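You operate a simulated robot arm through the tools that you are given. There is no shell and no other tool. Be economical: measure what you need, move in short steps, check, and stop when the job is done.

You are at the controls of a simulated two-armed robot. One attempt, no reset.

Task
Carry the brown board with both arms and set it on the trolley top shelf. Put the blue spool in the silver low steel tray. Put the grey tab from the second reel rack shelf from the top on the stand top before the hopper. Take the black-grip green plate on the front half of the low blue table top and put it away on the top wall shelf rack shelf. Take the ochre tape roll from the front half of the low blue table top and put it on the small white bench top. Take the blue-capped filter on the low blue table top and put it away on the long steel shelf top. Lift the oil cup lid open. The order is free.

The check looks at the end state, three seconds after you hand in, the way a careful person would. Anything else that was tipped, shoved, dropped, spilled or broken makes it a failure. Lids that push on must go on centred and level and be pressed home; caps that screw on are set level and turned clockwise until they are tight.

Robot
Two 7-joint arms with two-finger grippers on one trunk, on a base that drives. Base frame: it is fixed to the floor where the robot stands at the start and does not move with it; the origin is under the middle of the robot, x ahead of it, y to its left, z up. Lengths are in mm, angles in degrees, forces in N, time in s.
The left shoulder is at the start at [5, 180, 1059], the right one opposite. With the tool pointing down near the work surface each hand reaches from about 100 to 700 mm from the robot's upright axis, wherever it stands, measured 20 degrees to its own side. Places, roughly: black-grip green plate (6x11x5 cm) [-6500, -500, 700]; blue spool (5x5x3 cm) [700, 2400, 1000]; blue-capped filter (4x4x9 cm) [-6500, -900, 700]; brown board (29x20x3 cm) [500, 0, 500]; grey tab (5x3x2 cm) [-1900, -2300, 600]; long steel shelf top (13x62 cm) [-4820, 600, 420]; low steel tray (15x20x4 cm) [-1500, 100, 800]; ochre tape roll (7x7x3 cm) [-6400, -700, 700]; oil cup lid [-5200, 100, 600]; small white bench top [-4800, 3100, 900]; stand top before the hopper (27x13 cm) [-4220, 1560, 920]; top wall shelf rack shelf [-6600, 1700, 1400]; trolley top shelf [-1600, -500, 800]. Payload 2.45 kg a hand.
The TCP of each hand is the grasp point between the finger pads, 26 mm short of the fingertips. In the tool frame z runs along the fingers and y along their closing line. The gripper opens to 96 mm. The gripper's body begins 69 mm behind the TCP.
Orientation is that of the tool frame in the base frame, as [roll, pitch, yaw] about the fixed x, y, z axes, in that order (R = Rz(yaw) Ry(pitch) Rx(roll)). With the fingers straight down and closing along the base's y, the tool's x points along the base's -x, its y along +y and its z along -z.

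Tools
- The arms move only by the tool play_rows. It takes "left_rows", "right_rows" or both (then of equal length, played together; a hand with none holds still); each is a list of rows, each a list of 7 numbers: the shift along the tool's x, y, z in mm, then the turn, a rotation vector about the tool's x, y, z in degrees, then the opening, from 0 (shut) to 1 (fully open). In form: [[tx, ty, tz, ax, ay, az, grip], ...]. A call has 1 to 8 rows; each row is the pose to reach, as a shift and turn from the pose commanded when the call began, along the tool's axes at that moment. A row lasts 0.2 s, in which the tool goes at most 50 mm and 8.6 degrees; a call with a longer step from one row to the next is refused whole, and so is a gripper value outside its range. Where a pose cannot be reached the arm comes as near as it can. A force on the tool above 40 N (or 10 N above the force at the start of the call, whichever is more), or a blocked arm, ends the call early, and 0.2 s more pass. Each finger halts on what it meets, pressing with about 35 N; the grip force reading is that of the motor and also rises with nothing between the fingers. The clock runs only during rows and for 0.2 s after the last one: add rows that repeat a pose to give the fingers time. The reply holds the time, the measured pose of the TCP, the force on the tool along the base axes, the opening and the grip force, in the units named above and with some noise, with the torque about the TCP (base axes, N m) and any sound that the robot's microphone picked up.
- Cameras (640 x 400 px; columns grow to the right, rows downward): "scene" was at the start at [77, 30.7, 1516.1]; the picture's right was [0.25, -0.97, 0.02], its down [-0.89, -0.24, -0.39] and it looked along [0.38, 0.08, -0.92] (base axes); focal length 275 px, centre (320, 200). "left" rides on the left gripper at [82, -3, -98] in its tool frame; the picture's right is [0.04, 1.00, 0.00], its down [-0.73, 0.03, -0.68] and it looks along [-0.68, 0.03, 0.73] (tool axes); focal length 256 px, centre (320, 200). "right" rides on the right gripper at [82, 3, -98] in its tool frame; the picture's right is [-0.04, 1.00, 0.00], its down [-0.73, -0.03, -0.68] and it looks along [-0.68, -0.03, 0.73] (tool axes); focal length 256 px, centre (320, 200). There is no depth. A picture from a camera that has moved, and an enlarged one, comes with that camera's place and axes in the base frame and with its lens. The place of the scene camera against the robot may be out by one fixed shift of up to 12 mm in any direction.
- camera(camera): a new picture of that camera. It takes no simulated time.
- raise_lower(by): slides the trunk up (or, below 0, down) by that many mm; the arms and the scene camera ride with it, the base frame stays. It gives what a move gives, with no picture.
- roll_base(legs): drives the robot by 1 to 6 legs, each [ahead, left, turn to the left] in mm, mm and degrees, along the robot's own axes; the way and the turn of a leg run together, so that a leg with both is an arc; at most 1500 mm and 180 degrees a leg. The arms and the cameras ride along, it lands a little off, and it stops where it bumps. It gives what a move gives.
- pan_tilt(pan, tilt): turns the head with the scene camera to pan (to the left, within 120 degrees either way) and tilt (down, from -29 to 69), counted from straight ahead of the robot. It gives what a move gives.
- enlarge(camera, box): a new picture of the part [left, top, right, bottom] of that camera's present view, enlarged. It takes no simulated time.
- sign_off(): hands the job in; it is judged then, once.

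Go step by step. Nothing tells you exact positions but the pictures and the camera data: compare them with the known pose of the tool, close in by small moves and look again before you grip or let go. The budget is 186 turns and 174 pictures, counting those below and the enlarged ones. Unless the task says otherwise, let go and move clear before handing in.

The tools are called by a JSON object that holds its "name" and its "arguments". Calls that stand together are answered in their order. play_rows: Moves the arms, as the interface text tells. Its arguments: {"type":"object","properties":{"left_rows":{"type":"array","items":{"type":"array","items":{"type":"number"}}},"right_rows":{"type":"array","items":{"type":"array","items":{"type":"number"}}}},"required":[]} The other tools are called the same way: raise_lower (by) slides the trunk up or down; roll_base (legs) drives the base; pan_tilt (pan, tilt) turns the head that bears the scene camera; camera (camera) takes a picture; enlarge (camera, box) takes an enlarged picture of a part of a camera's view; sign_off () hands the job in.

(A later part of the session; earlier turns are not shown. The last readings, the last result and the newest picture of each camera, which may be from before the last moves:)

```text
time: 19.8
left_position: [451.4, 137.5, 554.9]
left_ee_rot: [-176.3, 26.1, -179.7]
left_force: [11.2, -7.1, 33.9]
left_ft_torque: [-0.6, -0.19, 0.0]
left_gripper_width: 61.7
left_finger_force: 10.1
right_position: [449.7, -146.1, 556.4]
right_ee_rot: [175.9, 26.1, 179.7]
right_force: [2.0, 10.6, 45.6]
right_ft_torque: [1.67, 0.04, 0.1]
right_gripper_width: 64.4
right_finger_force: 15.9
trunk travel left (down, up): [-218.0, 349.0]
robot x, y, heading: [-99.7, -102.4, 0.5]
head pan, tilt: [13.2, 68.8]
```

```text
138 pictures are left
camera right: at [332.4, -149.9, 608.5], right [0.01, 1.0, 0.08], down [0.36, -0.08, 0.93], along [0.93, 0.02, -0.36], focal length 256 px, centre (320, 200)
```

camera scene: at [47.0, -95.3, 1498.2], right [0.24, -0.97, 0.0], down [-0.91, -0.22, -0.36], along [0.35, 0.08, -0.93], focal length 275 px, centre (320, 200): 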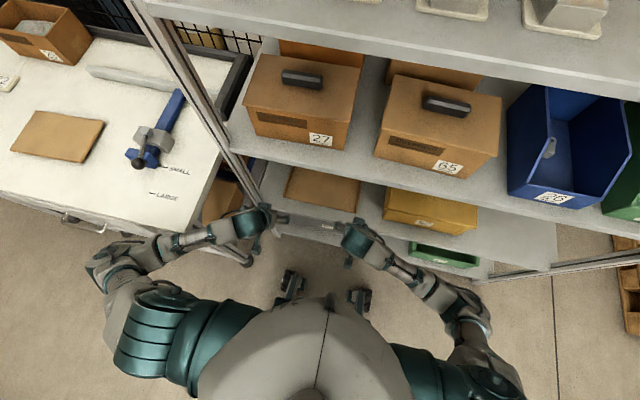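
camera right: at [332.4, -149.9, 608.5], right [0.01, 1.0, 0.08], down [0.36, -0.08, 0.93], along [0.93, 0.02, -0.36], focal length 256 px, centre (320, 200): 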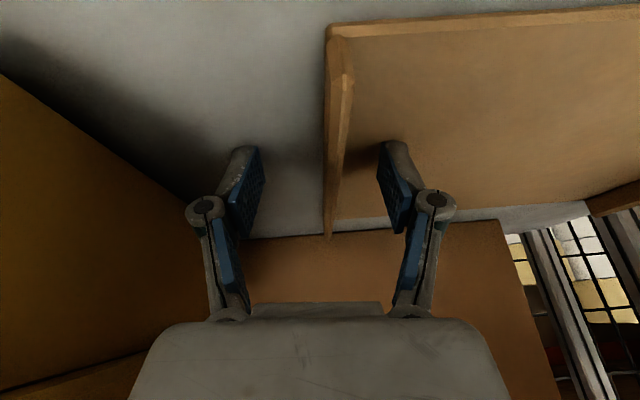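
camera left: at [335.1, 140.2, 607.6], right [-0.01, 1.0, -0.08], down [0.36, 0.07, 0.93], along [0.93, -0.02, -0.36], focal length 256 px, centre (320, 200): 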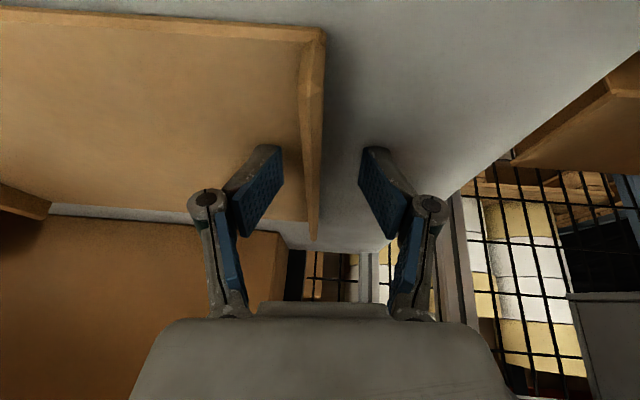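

Still lightly pressing down. I'll lift 9 mm, square the rolls, then close.

{"name": "play_rows", "arguments": {"left_rows": [[-4, -1, -9, -4, 0, 0, 0.5], [-4, -1, -9, -4, 0, 0, 0.35], [-4, -1, -9, -4, 0, 0, 0.2], [-4, -1, -9, -4, 0, 0, 0.1], [-4, -1, -9, -4, 0, 0, 0.0], [-4, -1, -9, -4, 0, 0, 0.0]], "right_rows": [[-4, 3, -9, 4, 0, 0, 0.5], [-4, 3, -9, 4, 0, 0, 0.35], [-4, 3, -9, 4, 0, 0, 0.2], [-4, 3, -9, 4, 0, 0, 0.1], [-4, 3, -9, 4, 0, 0, 0.0], [-4, 3, -9, 4, 0, 0, 0.0]]}}

{"name": "camera", "arguments": {"camera": "left"}}

{"name": "camera", "arguments": {"camera": "right"}}

```text
time: 20.9
left_position: [452.0, 133.7, 563.7]
left_ee_rot: [-179.8, 26.0, -179.9]
left_force: [-2.5, -6.6, 23.2]
left_ft_torque: [-0.09, 0.92, -0.32]
left_gripper_width: 6.2
left_finger_force: 34.2
right_position: [449.4, -138.7, 564.0]
right_ee_rot: [179.5, 25.9, 179.7]
right_force: [3.1, 5.5, 15.4]
right_ft_torque: [0.11, 0.72, -0.07]
right_gripper_width: 6.2
right_finger_force: 34.8
trunk travel left (down, up): [-218.0, 349.0]
robot x, y, heading: [-101.6, -101.4, 0.5]
head pan, tilt: [13.2, 68.8]
stopped in row 5 (left hand): the force on the tool passed its limit at 51 N (the readings are from after the stop); the commanded pose is now the measured one
```

```text
137 pictures are left
camera left: at [335.9, 130.3, 615.9], right [-0.04, 1.0, -0.02], down [0.36, 0.03, 0.93], along [0.93, 0.03, -0.36], focal length 256 px, centre (320, 200)
```

left: 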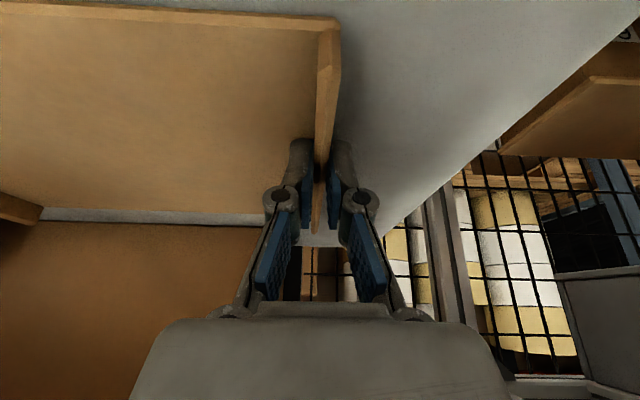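

```text
136 pictures are left
camera right: at [332.2, -136.7, 615.6], right [0.04, 1.0, 0.03], down [0.36, -0.04, 0.93], along [0.93, -0.03, -0.36], focal length 256 px, centre (320, 200)
```

right: 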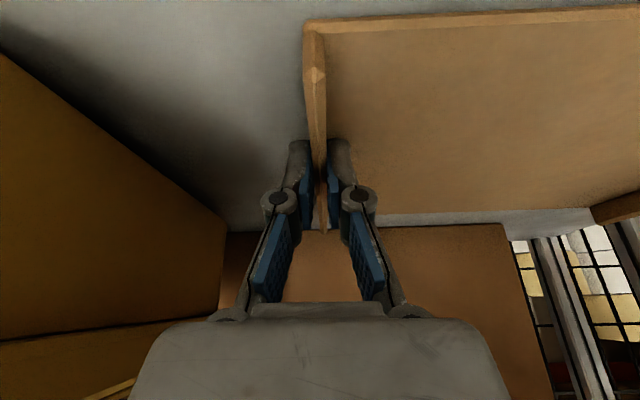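

Both grippers hold the cleats. I'll relieve the downward pressure slightly and drag the board back by driving, so it overhangs the shelf front.

{"name": "play_rows", "arguments": {"left_rows": [[-2, 0, -4, 0, 0, 0, 0], [-2, 0, -4, 0, 0, 0, 0]], "right_rows": [[-2, 0, -4, 0, 0, 0, 0], [-2, 0, -4, 0, 0, 0, 0]]}}

{"name": "roll_base", "arguments": {"legs": [[-60, 0, 0]]}}

{"name": "camera", "arguments": {"camera": "right"}}

{"name": "camera", "arguments": {"camera": "left"}}

```text
time: 21.5
left_position: [451.3, 134.1, 563.8]
left_ee_rot: [-179.7, 25.7, -179.9]
left_force: [0.0, -13.7, 6.5]
left_ft_torque: [-0.18, -0.81, -0.55]
left_gripper_width: 6.3
left_finger_force: 34.6
right_position: [448.4, -139.9, 564.1]
right_ee_rot: [179.7, 25.4, 179.7]
right_force: [3.2, 13.8, 1.4]
right_ft_torque: [0.33, -0.52, -0.08]
right_gripper_width: 6.4
right_finger_force: 34.7
trunk travel left (down, up): [-218.0, 349.0]
robot x, y, heading: [-104.3, -101.9, 0.2]
head pan, tilt: [13.2, 68.8]
```

```text
time: 22.5
left_position: [391.8, 132.6, 564.0]
left_ee_rot: [-179.8, 25.5, -180.0]
left_force: [-0.6, -25.1, 0.4]
left_ft_torque: [-0.43, -0.19, -0.49]
left_gripper_width: 6.2
left_finger_force: 34.6
right_position: [387.9, -140.2, 565.2]
right_ee_rot: [179.6, 25.5, 179.6]
right_force: [1.1, 24.2, -0.1]
right_ft_torque: [0.46, 0.17, 0.17]
right_gripper_width: 6.2
right_finger_force: 34.4
trunk travel left (down, up): [-218.0, 349.0]
robot x, y, heading: [-163.5, -105.1, 0.0]
head pan, tilt: [13.2, 68.8]
```

```text
135 pictures are left
camera right: at [271.7, -137.5, 617.8], right [0.04, 1.0, 0.02], down [0.37, -0.04, 0.93], along [0.93, -0.03, -0.37], focal length 256 px, centre (320, 200)
```

right: 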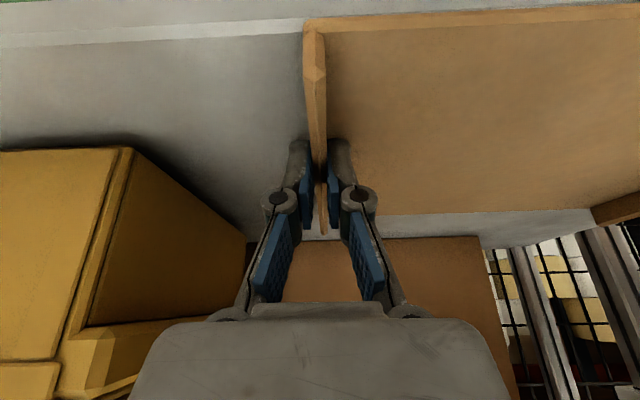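

```text
134 pictures are left
camera left: at [275.8, 129.4, 617.6], right [-0.04, 1.0, -0.02], down [0.37, 0.03, 0.93], along [0.93, 0.03, -0.37], focal length 256 px, centre (320, 200)
```

left: 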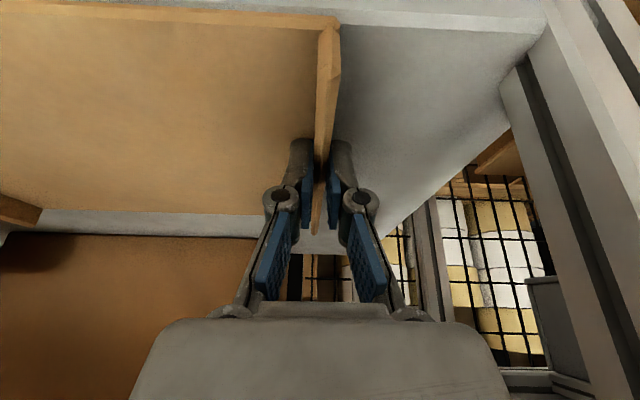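

Dragging works. I'll drag further, then do a test lift to see whether the board stays level.

{"name": "roll_base", "arguments": {"legs": [[-35, 0, 0]]}}

{"name": "play_rows", "arguments": {"left_rows": [[-4, -2, -9, 0, 0, 0, 0], [-9, -2, -18, 0, 0, 0, 0], [-13, -2, -27, 0, 0, 0, 0], [-13, -2, -27, 0, 0, 0, 0]], "right_rows": [[-4, 2, -9, 0, 0, 0, 0], [-9, 2, -18, 0, 0, 0, 0], [-13, 2, -27, 0, 0, 0, 0], [-13, 2, -27, 0, 0, 0, 0]]}}

{"name": "camera", "arguments": {"camera": "right"}}

{"name": "camera", "arguments": {"camera": "scene"}}

```text
time: 23.4
left_position: [354.1, 131.5, 565.2]
left_ee_rot: [-179.8, 25.7, -180.0]
left_force: [-1.9, -0.5, 0.5]
left_ft_torque: [0.06, -0.14, -0.31]
left_gripper_width: 6.3
left_finger_force: 34.5
right_position: [351.4, -141.4, 566.9]
right_ee_rot: [179.7, 25.5, 179.7]
right_force: [0.5, 0.0, 0.4]
right_ft_torque: [-0.01, 0.21, -0.07]
right_gripper_width: 6.1
right_finger_force: 35.8
trunk travel left (down, up): [-218.0, 349.0]
robot x, y, heading: [-197.6, -104.0, 0.4]
head pan, tilt: [13.2, 68.8]
```

```text
time: 24.4
left_position: [353.6, 133.0, 598.3]
left_ee_rot: [179.9, 25.7, -179.8]
left_force: [-0.2, 16.1, -1.0]
left_ft_torque: [0.46, 0.0, -0.13]
left_gripper_width: 6.4
left_finger_force: 34.2
right_position: [349.5, -140.6, 598.6]
right_ee_rot: [179.9, 25.7, 179.7]
right_force: [0.4, -16.1, -0.5]
right_ft_torque: [-0.32, 0.04, -0.16]
right_gripper_width: 6.2
right_finger_force: 34.3
trunk travel left (down, up): [-218.0, 349.0]
robot x, y, heading: [-198.5, -105.3, 0.3]
head pan, tilt: [13.2, 68.8]
```

```text
133 pictures are left
camera right: at [233.1, -136.5, 650.6], right [0.04, 1.0, 0.02], down [0.37, -0.03, 0.93], along [0.93, -0.03, -0.37], focal length 256 px, centre (320, 200)
```

right: 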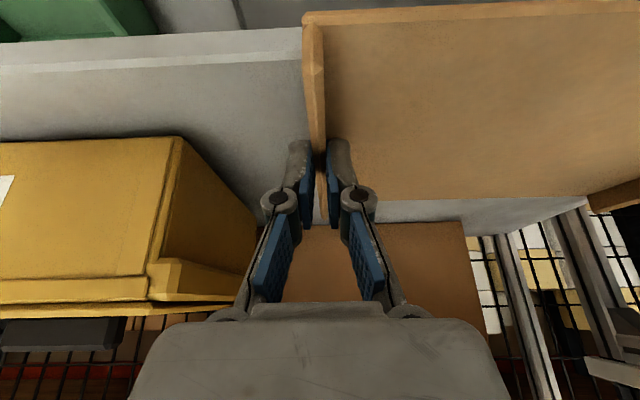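

```text
132 pictures are left
camera scene: at [-45.1, -95.0, 1497.9], right [0.23, -0.97, 0.0], down [-0.91, -0.22, -0.36], along [0.35, 0.08, -0.93], focal length 275 px, centre (320, 200)
```

scene: 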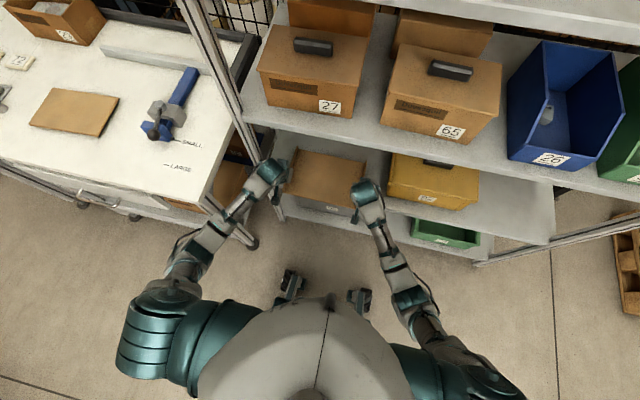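

The board stays level in both hands. I'll relax the lateral squeeze, back out of the rack, and raise the trunk for the trolley height.

{"name": "play_rows", "arguments": {"left_rows": [[0, 1.2, 0, 0, 0, 0, 0], [0, 1.2, 0, 0, 0, 0, 0]], "right_rows": [[0, -1.2, 0, 0, 0, 0, 0], [0, -1.2, 0, 0, 0, 0, 0]]}}

{"name": "roll_base", "arguments": {"legs": [[-320, 0, 0]]}}

{"name": "raise_lower", "arguments": {"by": 300}}

{"name": "pan_tilt", "arguments": {"pan": -118, "tilt": 25}}

{"name": "camera", "arguments": {"camera": "scene"}}

{"name": "pan_tilt", "arguments": {"pan": 118, "tilt": 25}}

{"name": "camera", "arguments": {"camera": "scene"}}

```text
time: 25.0
left_position: [352.2, 132.5, 596.1]
left_ee_rot: [-179.9, 25.8, -179.7]
left_force: [-0.9, 16.8, -0.3]
left_ft_torque: [0.46, 0.08, -0.11]
left_gripper_width: 6.4
left_finger_force: 34.6
right_position: [348.7, -141.3, 597.9]
right_ee_rot: [179.7, 25.7, 179.7]
right_force: [1.1, -16.7, 0.8]
right_ft_torque: [-0.37, -0.02, -0.16]
right_gripper_width: 6.6
right_finger_force: 34.4
trunk travel left (down, up): [-218.0, 349.0]
robot x, y, heading: [-201.2, -104.9, 0.3]
head pan, tilt: [13.2, 68.8]
```

```text
time: 27.1
left_position: [40.5, 131.6, 599.1]
left_ee_rot: [-179.9, 25.8, -179.7]
left_force: [-1.3, 23.9, -1.2]
left_ft_torque: [0.61, -0.11, -0.05]
left_gripper_width: 6.2
left_finger_force: 34.4
right_position: [38.6, -140.9, 598.8]
right_ee_rot: [179.6, 25.9, 179.9]
right_force: [1.7, -23.6, 0.4]
right_ft_torque: [-0.49, 0.13, -0.25]
right_gripper_width: 6.1
right_finger_force: 34.6
trunk travel left (down, up): [-218.0, 349.0]
robot x, y, heading: [-508.8, -107.5, 0.6]
head pan, tilt: [13.2, 68.8]
```

```text
time: 30.1
left_position: [39.6, 132.6, 899.5]
left_ee_rot: [-179.8, 25.9, -179.7]
left_force: [-0.7, 2.0, -0.1]
left_ft_torque: [0.23, 0.1, -0.3]
left_gripper_width: 6.5
left_finger_force: 34.8
right_position: [35.5, -141.8, 899.1]
right_ee_rot: [179.8, 25.9, 179.9]
right_force: [2.0, -2.1, 0.2]
right_ft_torque: [-0.02, -0.07, -0.07]
right_gripper_width: 5.9
right_finger_force: 34.6
trunk travel left (down, up): [-518.0, 49.0]
robot x, y, heading: [-509.6, -107.5, 0.5]
head pan, tilt: [13.2, 68.8]
```

```text
time: 32.2
left_position: [40.4, 131.9, 899.6]
left_ee_rot: [-180.0, 26.0, -179.8]
left_force: [-1.8, 2.7, -1.4]
left_ft_torque: [0.21, 0.04, -0.27]
left_gripper_width: 6.4
left_finger_force: 34.4
right_position: [37.5, -140.7, 900.5]
right_ee_rot: [179.7, 25.9, 180.0]
right_force: [1.1, -3.9, -0.2]
right_ft_torque: [-0.01, 0.0, -0.08]
right_gripper_width: 6.4
right_finger_force: 34.7
trunk travel left (down, up): [-518.0, 49.0]
robot x, y, heading: [-509.5, -101.7, 0.5]
head pan, tilt: [-118.0, 25.0]
```

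```text
131 pictures are left
camera scene: at [-557.5, -192.4, 1860.8], right [-0.89, 0.46, 0.0], down [0.19, 0.37, -0.91], along [-0.42, -0.8, -0.42], focal length 275 px, centre (320, 200)
```

scene: 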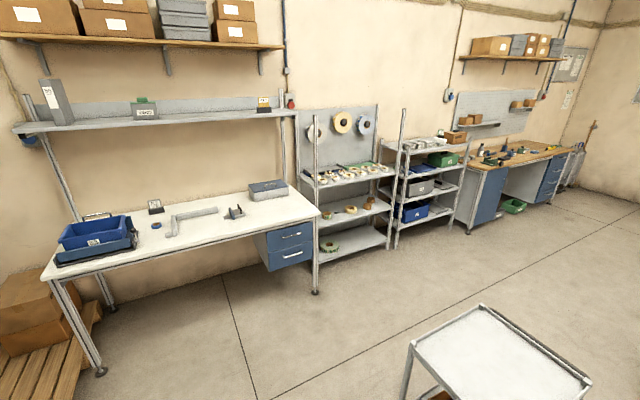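

```text
time: 35.5
left_position: [39.8, 131.9, 899.6]
left_ee_rot: [-179.8, 26.0, -179.7]
left_force: [-1.3, 4.2, -0.8]
left_ft_torque: [0.22, 0.04, -0.22]
left_gripper_width: 6.5
left_finger_force: 34.3
right_position: [37.9, -140.3, 899.0]
right_ee_rot: [179.7, 25.9, 180.0]
right_force: [0.9, -4.0, 0.5]
right_ft_torque: [-0.05, -0.05, -0.06]
right_gripper_width: 6.0
right_finger_force: 34.7
trunk travel left (down, up): [-518.0, 49.0]
robot x, y, heading: [-507.5, -105.3, 0.4]
head pan, tilt: [118.0, 25.0]
```

```text
130 pictures are left
camera scene: at [-558.9, -29.5, 1860.6], right [0.88, 0.48, 0.0], down [0.2, -0.37, -0.91], along [-0.43, 0.8, -0.42], focal length 275 px, centre (320, 200)
```

scene: 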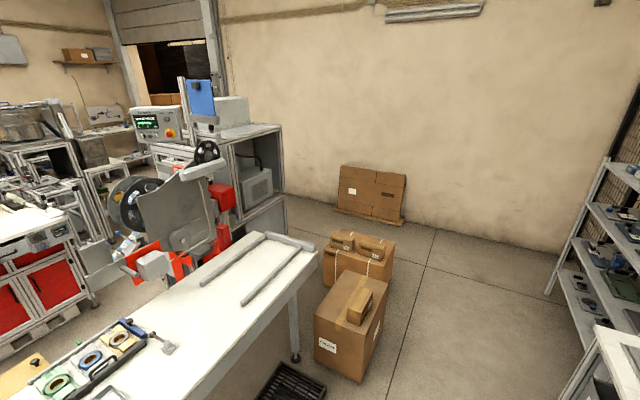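

The trolley top spans roughly x -1285..-1770, y -300..-727. I'll turn right, drive to about (-550, -515), and face it.

{"name": "roll_base", "arguments": {"legs": [[0, 0, -90], [410, -40, 0], [0, 0, -90]]}}

{"name": "pan_tilt", "arguments": {"pan": 0, "tilt": 40}}

{"name": "camera", "arguments": {"camera": "scene"}}

```text
time: 45.7
left_position: [-1080.9, -758.6, 899.5]
left_ee_rot: [-180.0, 26.0, 0.5]
left_force: [1.3, -5.6, -1.1]
left_ft_torque: [-0.23, -0.01, -0.27]
left_gripper_width: 6.4
left_finger_force: 34.7
right_position: [-1079.8, -485.1, 900.9]
right_ee_rot: [179.6, 26.0, 0.2]
right_force: [-1.1, 4.7, 0.6]
right_ft_torque: [0.07, -0.03, -0.05]
right_gripper_width: 5.9
right_finger_force: 34.7
trunk travel left (down, up): [-518.0, 49.0]
robot x, y, heading: [-533.2, -517.7, -179.4]
head pan, tilt: [118.0, 25.0]
```

```text
time: 47.7
left_position: [-1078.9, -757.6, 900.1]
left_ee_rot: [179.9, 26.1, 0.6]
left_force: [0.5, -0.1, -1.1]
left_ft_torque: [-0.12, -0.09, -0.25]
left_gripper_width: 6.4
left_finger_force: 34.9
right_position: [-1075.7, -484.8, 903.5]
right_ee_rot: [179.7, 26.0, 0.1]
right_force: [-0.2, 0.4, 0.3]
right_ft_torque: [0.02, 0.07, -0.01]
right_gripper_width: 6.1
right_finger_force: 34.8
trunk travel left (down, up): [-518.0, 49.0]
robot x, y, heading: [-532.1, -516.0, -179.2]
head pan, tilt: [0.0, 40.0]
```

```text
129 pictures are left
camera scene: at [-598.0, -527.5, 1837.0], right [-0.01, 1.0, 0.0], down [0.65, 0.01, -0.76], along [-0.76, -0.01, -0.65], focal length 275 px, centre (320, 200)
```

scene: 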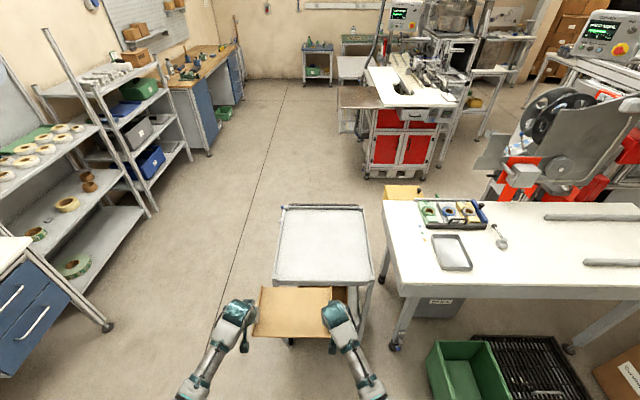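

I see the trolley ahead, centre about (-1510, -520); the board's centre is ~100 mm too far left. I'll raise a bit more, drive right 100 and ahead 250 and check.

{"name": "raise_lower", "arguments": {"by": 40}}

{"name": "roll_base", "arguments": {"legs": [[0, -100, -0.8], [230, 0, 0]]}}

{"name": "pan_tilt", "arguments": {"pan": 0, "tilt": 55}}

{"name": "camera", "arguments": {"camera": "scene"}}

{"name": "camera", "arguments": {"camera": "right"}}

```text
time: 48.5
left_position: [-1078.8, -757.9, 940.9]
left_ee_rot: [-179.9, 26.0, 0.6]
left_force: [1.3, -2.4, -0.4]
left_ft_torque: [-0.16, -0.03, -0.26]
left_gripper_width: 6.4
left_finger_force: 35.1
right_position: [-1076.6, -484.6, 941.4]
right_ee_rot: [179.7, 25.9, 0.3]
right_force: [-0.8, 1.6, 1.1]
right_ft_torque: [0.01, 0.01, -0.01]
right_gripper_width: 6.2
right_finger_force: 34.4
trunk travel left (down, up): [-558.0, 9.0]
robot x, y, heading: [-531.5, -516.0, -179.5]
head pan, tilt: [0.0, 40.0]
```

```text
time: 51.0
left_position: [-1308.3, -644.7, 943.8]
left_ee_rot: [179.8, 26.3, -0.1]
left_force: [0.1, -0.2, -0.7]
left_ft_torque: [-0.21, 0.06, -0.19]
left_gripper_width: 6.4
left_finger_force: 34.5
right_position: [-1306.2, -371.0, 943.1]
right_ee_rot: [179.5, 26.3, -0.5]
right_force: [0.5, 0.9, 1.1]
right_ft_torque: [-0.05, -0.06, 0.05]
right_gripper_width: 6.1
right_finger_force: 34.2
trunk travel left (down, up): [-558.0, 9.0]
robot x, y, heading: [-761.9, -414.3, -180.0]
head pan, tilt: [0.0, 40.0]
```

```text
time: 51.8
left_position: [-1307.8, -664.4, 940.5]
left_ee_rot: [-179.7, 26.3, 0.4]
left_force: [-0.5, -2.8, -1.9]
left_ft_torque: [-0.05, 0.31, -0.2]
left_gripper_width: 6.1
left_finger_force: 35.0
right_position: [-1304.6, -391.9, 943.9]
right_ee_rot: [-179.9, 26.3, 0.0]
right_force: [0.8, -2.2, 0.9]
right_ft_torque: [0.09, -0.29, 0.08]
right_gripper_width: 5.7
right_finger_force: 35.2
trunk travel left (down, up): [-558.0, 9.0]
robot x, y, heading: [-762.1, -416.5, -179.6]
head pan, tilt: [0.0, 55.0]
```

```text
128 pictures are left
camera scene: at [-813.1, -496.7, 1854.8], right [-0.01, 1.0, 0.04], down [0.82, 0.03, -0.57], along [-0.57, 0.03, -0.82], focal length 275 px, centre (320, 200)
```

scene: 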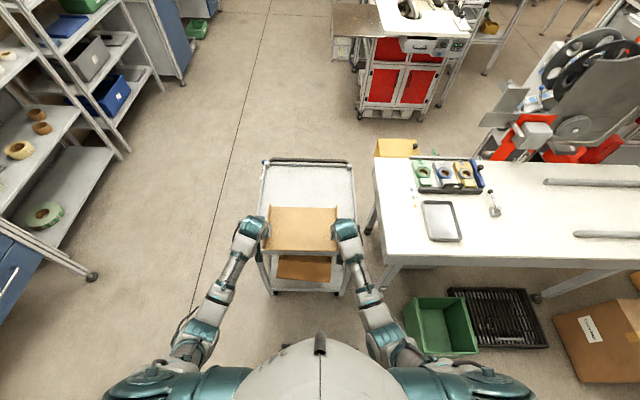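

```text
127 pictures are left
camera right: at [-1189.0, -394.6, 994.8], right [-0.04, -1.0, 0.02], down [-0.36, 0.03, 0.93], along [-0.93, 0.03, -0.36], focal length 256 px, centre (320, 200)
```

right: 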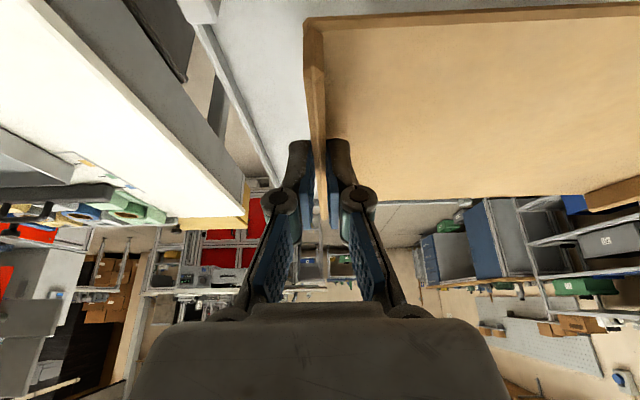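

The board is centred laterally on the trolley. I'll advance 155 mm and then look from the hand cameras to gauge height.

{"name": "roll_base", "arguments": {"legs": [[155, 0, 0]]}}

{"name": "camera", "arguments": {"camera": "scene"}}

{"name": "camera", "arguments": {"camera": "left"}}

```text
time: 53.2
left_position: [-1461.3, -595.7, 955.5]
left_ee_rot: [177.1, 26.5, -1.4]
left_force: [0.8, 2.2, -1.4]
left_ft_torque: [-0.32, -0.24, -0.14]
left_gripper_width: 6.2
left_finger_force: 34.8
right_position: [-1458.3, -322.4, 940.9]
right_ee_rot: [176.9, 26.5, -1.7]
right_force: [-1.1, 2.8, -1.4]
right_ft_torque: [-0.15, 0.15, 0.06]
right_gripper_width: 6.2
right_finger_force: 34.5
trunk travel left (down, up): [-558.0, 9.0]
robot x, y, heading: [-914.7, -404.0, -179.6]
head pan, tilt: [0.0, 55.0]
```

```text
126 pictures are left
camera scene: at [-963.1, -357.3, 1855.4], right [0.0, 1.0, -0.03], down [0.82, -0.02, -0.57], along [-0.57, -0.03, -0.82], focal length 275 px, centre (320, 200)
```

scene: 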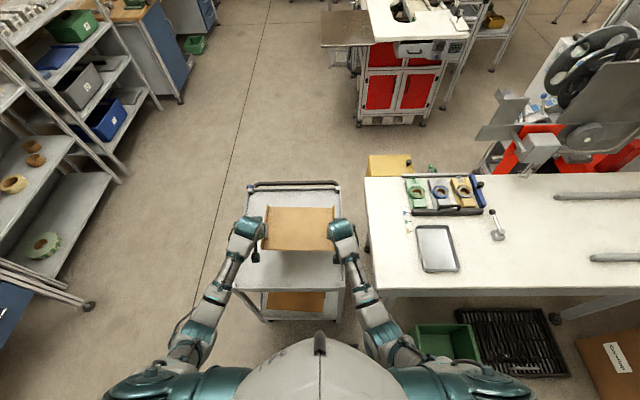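

```text
125 pictures are left
camera left: at [-1344.0, -589.9, 1006.6], right [0.03, -1.0, 0.03], down [-0.35, 0.01, 0.94], along [-0.93, -0.04, -0.35], focal length 256 px, centre (320, 200)
```

left: 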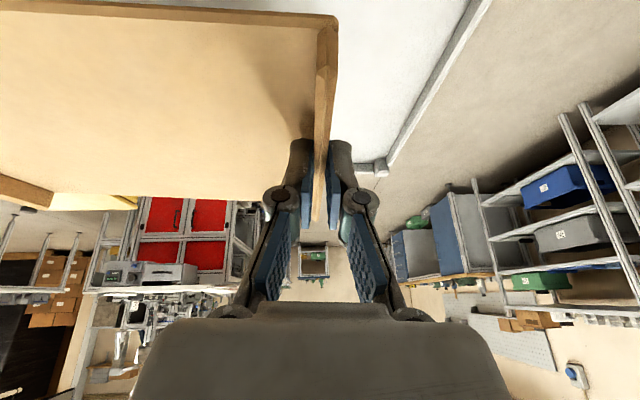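

The tall torso is swaying from the drive. I'll hold still for a moment and re-measure.

{"name": "play_rows", "arguments": {"left_rows": [[0, 0, 0, 0, 0, 0, 0], [0, 0, 0, 0, 0, 0, 0], [0, 0, 0, 0, 0, 0, 0], [0, 0, 0, 0, 0, 0, 0], [0, 0, 0, 0, 0, 0, 0], [0, 0, 0, 0, 0, 0, 0], [0, 0, 0, 0, 0, 0, 0], [0, 0, 0, 0, 0, 0, 0]]}}

{"name": "camera", "arguments": {"camera": "scene"}}

```text
time: 55.2
left_position: [-1459.2, -610.3, 952.7]
left_ee_rot: [178.8, 26.7, -0.8]
left_force: [0.9, -0.6, -0.5]
left_ft_torque: [-0.07, 0.17, -0.28]
left_gripper_width: 6.3
left_finger_force: 34.7
right_position: [-1456.8, -337.8, 944.4]
right_ee_rot: [178.6, 26.7, -1.1]
right_force: [-0.4, 0.0, -0.2]
right_ft_torque: [0.04, -0.21, -0.06]
right_gripper_width: 6.1
right_finger_force: 34.6
trunk travel left (down, up): [-558.0, 9.0]
robot x, y, heading: [-911.9, -403.2, -179.6]
head pan, tilt: [0.0, 55.0]
stopped in row 8 (left hand): the arm was blocked; the commanded pose is now the measured one
```

```text
124 pictures are left
camera scene: at [-967.6, -387.1, 1856.1], right [0.0, 1.0, -0.01], down [0.82, 0.0, -0.57], along [-0.57, -0.01, -0.82], focal length 275 px, centre (320, 200)
```

scene: 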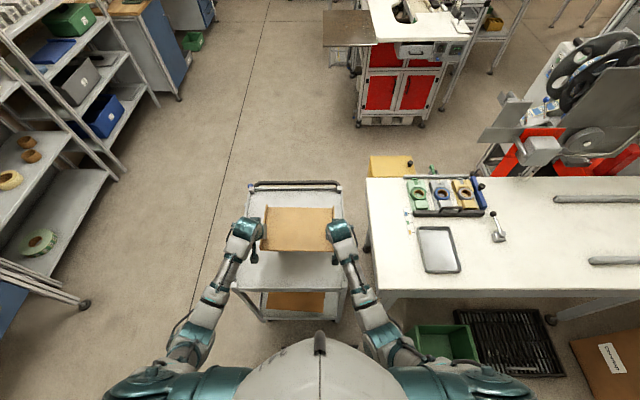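

Settled: board centre is at y≈-474 while the trolley centre is ≈-515. I'll shift 40 mm in -y, level it, and lower 70 mm.

{"name": "play_rows", "arguments": {"left_rows": [[7, 10, 14, 0.3, 0, 0, 0], [15, 20, 30, 0.6, 0, 0, 0], [24, 30, 48, 0.9, 0, 0, 0], [34, 40, 70, 1.2, 0, 0, 0], [34, 40, 70, 1.2, 0, 0, 0]], "right_rows": [[6, 10, 13, 0.3, 0, 0, 0], [13, 20, 27, 0.6, 0, 0, 0], [21, 30, 43, 0.9, 0, 0, 0], [31, 40, 63, 1.2, 0, 0, 0], [31, 40, 63, 1.2, 0, 0, 0]]}}

{"name": "camera", "arguments": {"camera": "left"}}

{"name": "camera", "arguments": {"camera": "right"}}

```text
time: 56.4
left_position: [-1459.6, -670.7, 870.7]
left_ee_rot: [-178.9, 26.6, -0.2]
left_force: [0.7, -5.4, -0.3]
left_ft_torque: [-0.1, 0.37, -0.12]
left_gripper_width: 6.3
left_finger_force: 34.4
right_position: [-1455.1, -398.9, 874.7]
right_ee_rot: [-179.1, 26.6, -0.6]
right_force: [-0.5, 4.5, -1.0]
right_ft_torque: [0.15, -0.35, -0.06]
right_gripper_width: 6.1
right_finger_force: 34.4
trunk travel left (down, up): [-558.0, 9.0]
robot x, y, heading: [-914.8, -406.2, -179.9]
head pan, tilt: [0.0, 55.0]
```

```text
123 pictures are left
camera left: at [-1344.1, -670.2, 920.8], right [0.02, -1.0, -0.03], down [-0.35, -0.04, 0.94], along [-0.94, -0.01, -0.35], focal length 256 px, centre (320, 200)
```

left: 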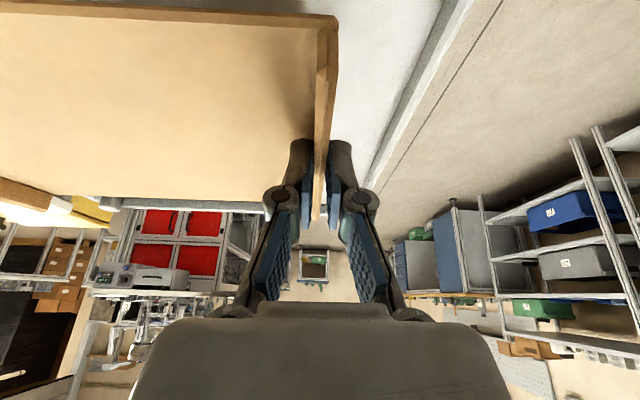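

```text
122 pictures are left
camera right: at [-1339.4, -404.1, 925.4], right [-0.05, -1.0, 0.0], down [-0.35, 0.02, 0.94], along [-0.93, 0.05, -0.35], focal length 256 px, centre (320, 200)
```

right: 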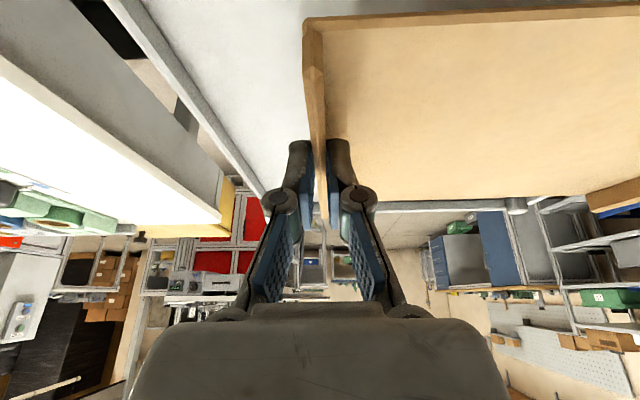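

The board is over the shelf with margin all round. I'll lower slowly until contact.

{"name": "play_rows", "arguments": {"left_rows": [[2, -2, 5, -0.4, 0, 0, 0], [5, -4, 10, -0.6, 0, 0, 0], [7, -6, 15, -0.8, 0, 0, 0], [9, -8, 19, -1, 0, 0, 0], [10, -8, 21, -1, 0, 0, 0], [11, -8, 24, -1, 0, 0, 0], [11, -8, 24, -1, 0, 0, 0]], "right_rows": [[3, -2, 6, -0.4, 0, 0, 0], [6, -4, 12, -0.6, 0, 0, 0], [8, -6, 18, -0.8, 0, 0, 0], [10, -8, 22, -1, 0, 0, 0], [12, -8, 25, -1, 0, 0, 0], [13, -8, 27, -1, 0, 0, 0], [13, -8, 27, -1, 0, 0, 0]]}}

{"name": "camera", "arguments": {"camera": "left"}}

```text
time: 58.0
left_position: [-1461.5, -643.1, 848.8]
left_ee_rot: [178.9, 26.7, -0.9]
left_force: [0.0, -7.1, -0.1]
left_ft_torque: [-0.2, 0.13, -0.02]
left_gripper_width: 6.1
left_finger_force: 34.9
right_position: [-1457.8, -369.7, 844.9]
right_ee_rot: [178.7, 26.7, -1.1]
right_force: [0.1, 7.6, 0.1]
right_ft_torque: [0.18, -0.15, -0.05]
right_gripper_width: 6.1
right_finger_force: 34.6
trunk travel left (down, up): [-558.0, 9.0]
robot x, y, heading: [-914.4, -400.0, -179.9]
head pan, tilt: [0.0, 55.0]
```

```text
121 pictures are left
camera left: at [-1344.3, -639.4, 900.2], right [0.03, -1.0, 0.0], down [-0.35, -0.01, 0.94], along [-0.94, -0.03, -0.35], focal length 256 px, centre (320, 200)
```

left: 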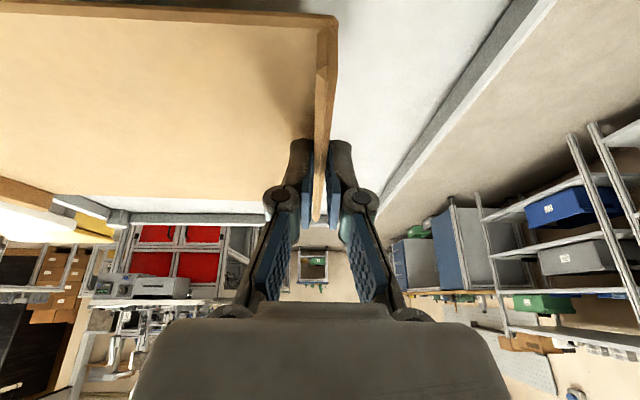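

Still hanging free, well centred. I'll continue lowering gently.

{"name": "play_rows", "arguments": {"left_rows": [[1, 0, 3, 0, 0, 0, 0], [3, 0, 6, 0, 0, 0, 0], [4, 0, 9, 0, 0, 0, 0], [5, 0, 12, 0, 0, 0, 0], [7, 0, 15, 0, 0, 0, 0], [8, 0, 18, 0, 0, 0, 0], [10, 0, 21, 0, 0, 0, 0], [10, 0, 21, 0, 0, 0, 0]], "right_rows": [[1, 0, 3, 0, 0, 0, 0], [3, 0, 6, 0, 0, 0, 0], [4, 0, 9, 0, 0, 0, 0], [5, 0, 12, 0, 0, 0, 0], [7, 0, 15, 0, 0, 0, 0], [8, 0, 18, 0, 0, 0, 0], [10, 0, 21, 0, 0, 0, 0], [10, 0, 21, 0, 0, 0, 0]]}}

{"name": "camera", "arguments": {"camera": "right"}}

```text
time: 59.8
left_position: [-1462.3, -643.5, 826.3]
left_ee_rot: [179.0, 26.7, -0.8]
left_force: [0.6, -9.3, 0.4]
left_ft_torque: [-0.21, 0.02, -0.03]
left_gripper_width: 6.3
left_finger_force: 34.6
right_position: [-1459.2, -370.8, 820.9]
right_ee_rot: [178.8, 26.6, -1.0]
right_force: [-0.3, 9.5, -0.5]
right_ft_torque: [0.23, -0.13, -0.02]
right_gripper_width: 6.1
right_finger_force: 34.8
trunk travel left (down, up): [-558.0, 9.0]
robot x, y, heading: [-914.6, -399.9, -179.9]
head pan, tilt: [0.0, 55.0]
```

```text
120 pictures are left
camera right: at [-1342.8, -374.1, 871.4], right [-0.04, -1.0, 0.04], down [-0.35, 0.05, 0.93], along [-0.94, 0.03, -0.35], focal length 256 px, centre (320, 200)
```

right: 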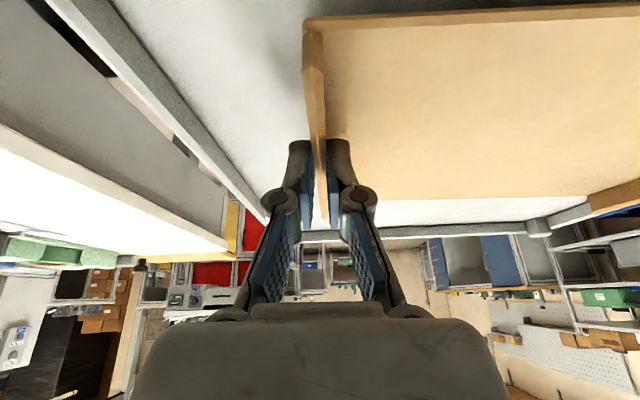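

Still free of the shelf. Lowering further, levelling the last 5 mm.

{"name": "play_rows", "arguments": {"left_rows": [[2, 0, 5, 0.3, 0, 0, 0], [4, 0, 9, 0.6, 0, 0, 0], [6, 0, 13, 0.9, 0, 0, 0], [7, 0, 16, 1, 0, 0, 0], [9, 0, 19, 1, 0, 0, 0], [10, 0, 22, 1, 0, 0, 0], [11, 0, 25, 1, 0, 0, 0], [13, 0, 28, 1, 0, 0, 0]], "right_rows": [[1, 0, 3, 0.3, 0, 0, 0], [3, 0, 6, 0.6, 0, 0, 0], [4, 0, 9, 0.9, 0, 0, 0], [5, 0, 12, 1, 0, 0, 0], [7, 0, 15, 1, 0, 0, 0], [8, 0, 18, 1, 0, 0, 0], [9, 0, 21, 1, 0, 0, 0], [11, 0, 24, 1, 0, 0, 0]]}}

{"name": "camera", "arguments": {"camera": "right"}}

{"name": "camera", "arguments": {"camera": "scene"}}

```text
time: 61.6
left_position: [-1463.7, -649.3, 799.0]
left_ee_rot: [-179.8, 27.3, -0.7]
left_force: [1.0, -15.8, 30.7]
left_ft_torque: [-0.3, 0.26, 0.18]
left_gripper_width: 6.3
left_finger_force: 34.7
right_position: [-1456.8, -377.7, 801.5]
right_ee_rot: [180.0, 27.3, -0.9]
right_force: [1.5, 12.7, 22.5]
right_ft_torque: [0.29, -0.39, 0.12]
right_gripper_width: 6.0
right_finger_force: 34.9
trunk travel left (down, up): [-558.0, 9.0]
robot x, y, heading: [-919.3, -403.9, -179.5]
head pan, tilt: [0.0, 55.0]
```

```text
119 pictures are left
camera right: at [-1341.4, -382.1, 850.7], right [-0.05, -1.0, 0.02], down [-0.34, 0.04, 0.94], along [-0.94, 0.04, -0.34], focal length 256 px, centre (320, 200)
```

right: 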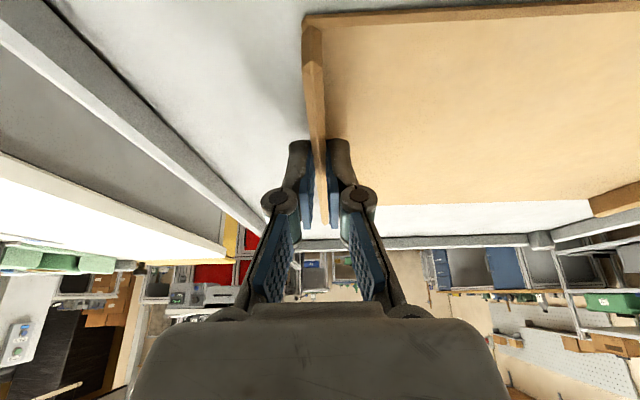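

```text
118 pictures are left
camera scene: at [-955.8, -408.5, 1857.3], right [0.0, 1.0, 0.0], down [0.82, 0.0, -0.58], along [-0.58, 0.0, -0.82], focal length 275 px, centre (320, 200)
```

scene: 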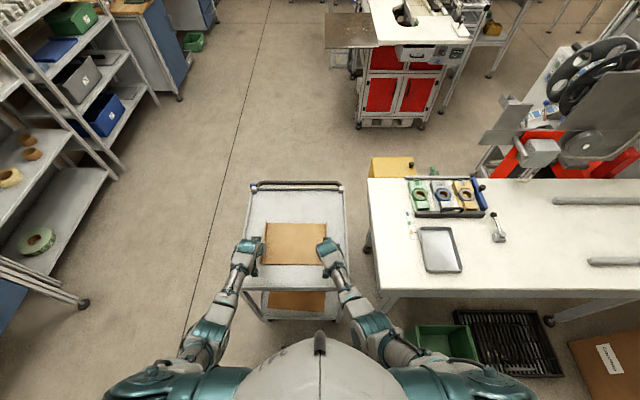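

The board is down on the trolley shelf (contact force on both hands). I'll open the grippers and withdraw along the tool axis.

{"name": "play_rows", "arguments": {"left_rows": [[0, 0, -1, 0, 0, 0, 0.15], [0, 0, -1, 0, 0, 0, 0.3], [0, 0, -2, 0, 0, 0, 0.5], [0, 0, -2, 0, 0, 0, 0.5], [0, 0, -30, 0, 0, 0, 0.5], [0, 0, -70, 0, 0, 0, 0.5], [0, 0, -110, 0, 0, 0, 0.5], [0, 0, -150, 0, 0, 0, 0.5]], "right_rows": [[0, 0, -1, 0, 0, 0, 0.15], [0, 0, -1, 0, 0, 0, 0.3], [0, 0, -2, 0, 0, 0, 0.5], [0, 0, -2, 0, 0, 0, 0.5], [0, 0, -30, 0, 0, 0, 0.5], [0, 0, -70, 0, 0, 0, 0.5], [0, 0, -110, 0, 0, 0, 0.5], [0, 0, -150, 0, 0, 0, 0.5]]}}

{"name": "camera", "arguments": {"camera": "scene"}}

```text
time: 63.4
left_position: [-1393.0, -652.2, 925.6]
left_ee_rot: [-179.6, 26.8, -0.6]
left_force: [-0.1, 0.6, 0.2]
left_ft_torque: [0.01, 0.06, 0.01]
left_gripper_width: 48.1
left_finger_force: 0.0
right_position: [-1391.4, -378.1, 931.9]
right_ee_rot: [-179.8, 26.7, -0.9]
right_force: [0.3, 0.4, -0.3]
right_ft_torque: [0.03, 0.01, 0.03]
right_gripper_width: 47.9
right_finger_force: 0.0
trunk travel left (down, up): [-558.0, 9.0]
robot x, y, heading: [-919.3, -402.7, -179.7]
head pan, tilt: [0.0, 55.0]
```

```text
117 pictures are left
camera scene: at [-963.4, -413.4, 1856.4], right [0.0, 1.0, 0.0], down [0.82, 0.0, -0.57], along [-0.57, 0.0, -0.82], focal length 275 px, centre (320, 200)
```

scene: 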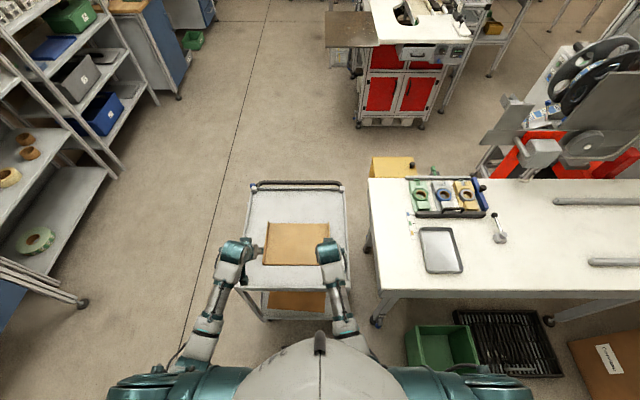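

The board lies flat and level on the trolley. Next is the spool at about (700, 2400, 1000): I'll back away, lower the trunk somewhat, turn to +y and drive up the corridor.

{"name": "roll_base", "arguments": {"legs": [[-380, 0, 0], [0, 0, -90], [1500, 0, 0]]}}

{"name": "raise_lower", "arguments": {"by": -200}}

{"name": "pan_tilt", "arguments": {"pan": -30, "tilt": 25}}

{"name": "camera", "arguments": {"camera": "scene"}}

```text
time: 76.7
left_position: [-793.9, 1579.7, 925.6]
left_ee_rot: [-179.6, 26.7, -90.2]
left_force: [0.5, 0.5, -0.6]
left_ft_torque: [-0.01, -0.02, 0.01]
left_gripper_width: 47.9
left_finger_force: 0.0
right_position: [-521.3, 1579.1, 931.2]
right_ee_rot: [-179.9, 26.5, -90.6]
right_force: [0.1, 0.9, -0.6]
right_ft_torque: [-0.02, 0.01, -0.01]
right_gripper_width: 48.3
right_finger_force: 0.0
trunk travel left (down, up): [-558.0, 9.0]
robot x, y, heading: [-543.4, 1103.1, 90.7]
head pan, tilt: [0.0, 55.0]
```

```text
time: 78.8
left_position: [-792.0, 1578.0, 726.7]
left_ee_rot: [-179.7, 26.8, -90.1]
left_force: [0.2, -0.2, 0.1]
left_ft_torque: [0.01, 0.03, -0.01]
left_gripper_width: 48.1
left_finger_force: 0.1
right_position: [-506.4, 1577.8, 726.5]
right_ee_rot: [-178.3, 26.7, -89.9]
right_force: [0.2, -0.3, -0.5]
right_ft_torque: [-0.02, -0.02, 0.0]
right_gripper_width: 48.0
right_finger_force: 0.1
trunk travel left (down, up): [-358.0, 209.0]
robot x, y, heading: [-541.6, 1102.2, 90.6]
head pan, tilt: [0.0, 55.0]
```

```text
time: 79.8
left_position: [-792.7, 1578.0, 727.3]
left_ee_rot: [-179.8, 26.8, -90.2]
left_force: [0.0, 0.0, 0.0]
left_ft_torque: [0.03, 0.01, 0.03]
left_gripper_width: 48.0
left_finger_force: 0.0
right_position: [-506.9, 1578.8, 726.6]
right_ee_rot: [-178.3, 26.8, -89.9]
right_force: [-0.5, -0.9, -0.4]
right_ft_torque: [0.0, 0.02, -0.02]
right_gripper_width: 48.0
right_finger_force: 0.0
trunk travel left (down, up): [-358.0, 209.0]
robot x, y, heading: [-544.0, 1104.7, 90.6]
head pan, tilt: [-30.0, 25.0]
```

```text
116 pictures are left
camera scene: at [-492.2, 1184.3, 1700.6], right [0.87, -0.49, 0.0], down [-0.21, -0.37, -0.91], along [0.44, 0.79, -0.42], focal length 275 px, centre (320, 200)
```

scene: 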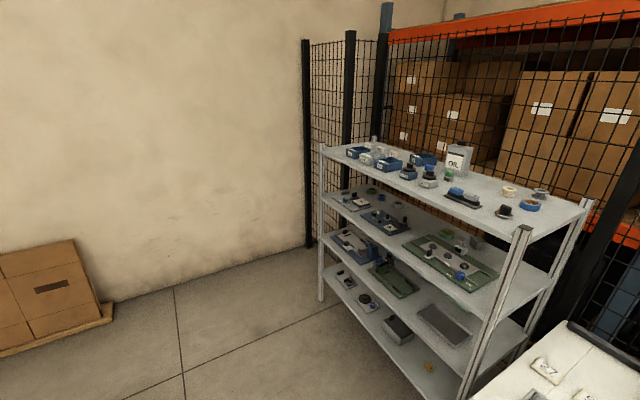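

I see a parts rack with small items on its shelves. I'll enlarge it to find the blue spool.

{"name": "enlarge", "arguments": {"camera": "scene", "box": [320, 130, 480, 230]}}

{"name": "enlarge", "arguments": {"camera": "scene", "box": [440, 140, 600, 240]}}

```text
4.00 times, centred on (400, 180) of scene
camera zoom: at [-492.2, 1184.3, 1700.6], right [0.87, -0.49, 0.0], down [-0.21, -0.37, -0.91], along [0.44, 0.79, -0.42], focal length 1099 px, centre (0, 280)
```

zoom: 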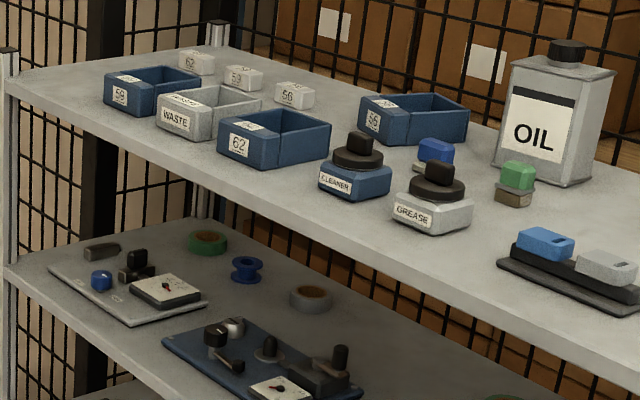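

```text
4.00 times, centred on (520, 190) of scene
camera zoom: at [-492.2, 1184.3, 1700.6], right [0.87, -0.49, 0.0], down [-0.21, -0.37, -0.91], along [0.44, 0.79, -0.42], focal length 1099 px, centre (-480, 240)
```

zoom: 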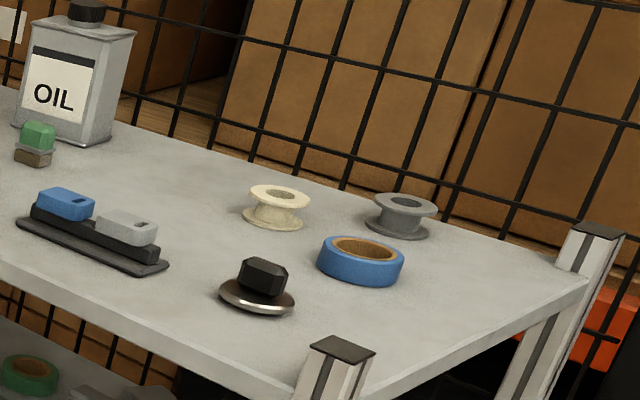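

The blue spool stands on the second shelf at about (660, 2419), z≈960; the rack front is at x≈320. I'll drive to face it from the front.

{"name": "roll_base", "arguments": {"legs": [[0, 0, -90.6], [0, 1150, 0], [150, 0, 0]]}}

{"name": "pan_tilt", "arguments": {"pan": 5, "tilt": 35}}

{"name": "camera", "arguments": {"camera": "scene"}}

```text
time: 90.5
left_position: [61.0, 2522.5, 725.5]
left_ee_rot: [-179.7, 26.8, -179.7]
left_force: [1.1, 0.1, -0.1]
left_ft_torque: [-0.03, 0.01, 0.02]
left_gripper_width: 47.8
left_finger_force: 0.0
right_position: [65.0, 2237.0, 726.9]
right_ee_rot: [-178.4, 26.8, -179.1]
right_force: [-0.4, -0.9, 0.2]
right_ft_torque: [0.01, -0.02, 0.01]
right_gripper_width: 47.9
right_finger_force: 0.0
trunk travel left (down, up): [-358.0, 209.0]
robot x, y, heading: [-410.2, 2269.0, 1.3]
head pan, tilt: [-30.0, 25.0]
```

```text
time: 91.5
left_position: [59.7, 2522.0, 726.4]
left_ee_rot: [-179.7, 26.9, -179.6]
left_force: [0.0, 0.4, 0.0]
left_ft_torque: [0.02, -0.01, 0.0]
left_gripper_width: 48.0
left_finger_force: 0.1
right_position: [64.3, 2236.6, 728.2]
right_ee_rot: [-178.0, 26.9, -179.1]
right_force: [0.2, -0.1, 0.4]
right_ft_torque: [0.02, 0.01, 0.02]
right_gripper_width: 47.8
right_finger_force: 0.1
trunk travel left (down, up): [-358.0, 209.0]
robot x, y, heading: [-407.1, 2266.2, 1.4]
head pan, tilt: [5.0, 35.0]
```

```text
113 pictures are left
camera scene: at [-308.4, 2271.4, 1684.9], right [0.11, -0.99, 0.0], down [-0.57, -0.06, -0.82], along [0.81, 0.09, -0.58], focal length 275 px, centre (320, 200)
```

scene: 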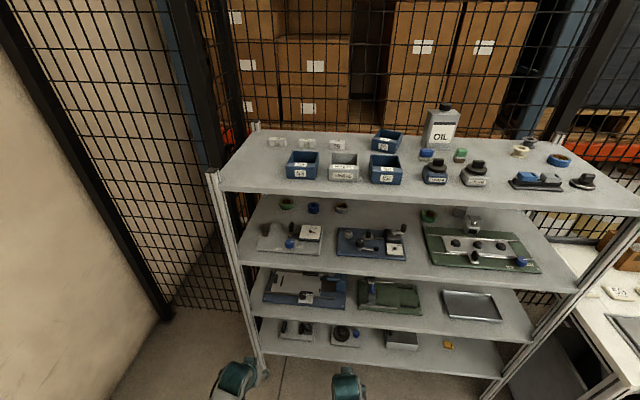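

The two sightings agree: spool at (653, 2411, 962), second shelf z≈947, top shelf underside ≈1235. I'll flip the left hand 180° about its axis so its camera rides above the fingers, starting here in free space.

{"name": "play_rows", "arguments": {"left_rows": [[0, -10, -20, 0, 0, 8.5, 0.5], [0, -20, -40, 0, 0, 17, 0.5], [0, -30, -60, 0, 0, 25.5, 0.6], [0, -40, -80, 0, 0, 34, 0.7], [0, -50, -100, 0, 0, 42.5, 0.8], [0, -60, -120, 0, 0, 51, 0.9], [0, -70, -140, 0, 0, 59.5, 1], [0, -80, -160, 0, 0, 68, 1]]}}

```text
time: 93.3
left_position: [-10.7, 2440.7, 871.8]
left_ee_rot: [155.1, 9.9, 109.9]
left_force: [-0.1, 0.0, -0.9]
left_ft_torque: [-0.03, -0.02, -0.02]
left_gripper_width: 96.2
left_finger_force: 0.1
right_position: [63.9, 2237.1, 727.4]
right_ee_rot: [-178.1, 26.9, -179.1]
right_force: [-0.4, -0.3, -0.7]
right_ft_torque: [0.01, -0.06, 0.0]
right_gripper_width: 48.0
right_finger_force: 0.1
trunk travel left (down, up): [-358.0, 209.0]
robot x, y, heading: [-410.9, 2263.9, 1.1]
head pan, tilt: [5.0, 35.0]
```

The turn works. I'll continue it.

{"name": "play_rows", "arguments": {"left_rows": [[0, 0, 0, 0, 0, 8.5, 1], [0, 0, 0, 0, 0, 17, 1], [0, 0, 0, 0, 0, 25.5, 1], [0, 0, 0, 0, 0, 34, 1], [0, 0, 0, 0, 0, 42.5, 1], [0, 0, 0, 0, 0, 51, 1], [0, 0, 0, 0, 0, 59.5, 1], [0, 0, 0, 0, 0, 68, 1]]}}

{"name": "camera", "arguments": {"camera": "scene"}}

```text
time: 95.1
left_position: [-11.6, 2443.5, 869.9]
left_ee_rot: [160.5, -18.7, 47.5]
left_force: [-0.2, 0.0, -0.2]
left_ft_torque: [0.0, 0.02, -0.01]
left_gripper_width: 96.0
left_finger_force: 0.1
right_position: [64.3, 2236.6, 727.5]
right_ee_rot: [-178.1, 26.9, -179.1]
right_force: [-0.2, 1.2, 0.7]
right_ft_torque: [-0.01, -0.01, -0.01]
right_gripper_width: 48.2
right_finger_force: 0.1
trunk travel left (down, up): [-358.0, 209.0]
robot x, y, heading: [-406.6, 2267.4, 1.1]
head pan, tilt: [5.0, 35.0]
```

```text
112 pictures are left
camera scene: at [-308.0, 2272.2, 1684.8], right [0.11, -0.99, 0.0], down [-0.57, -0.06, -0.82], along [0.81, 0.09, -0.58], focal length 275 px, centre (320, 200)
```

scene: 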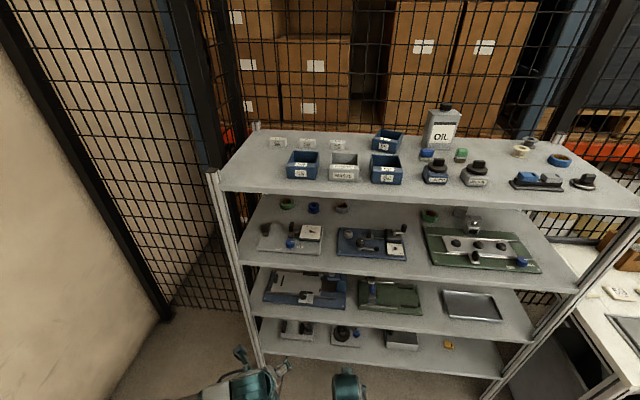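

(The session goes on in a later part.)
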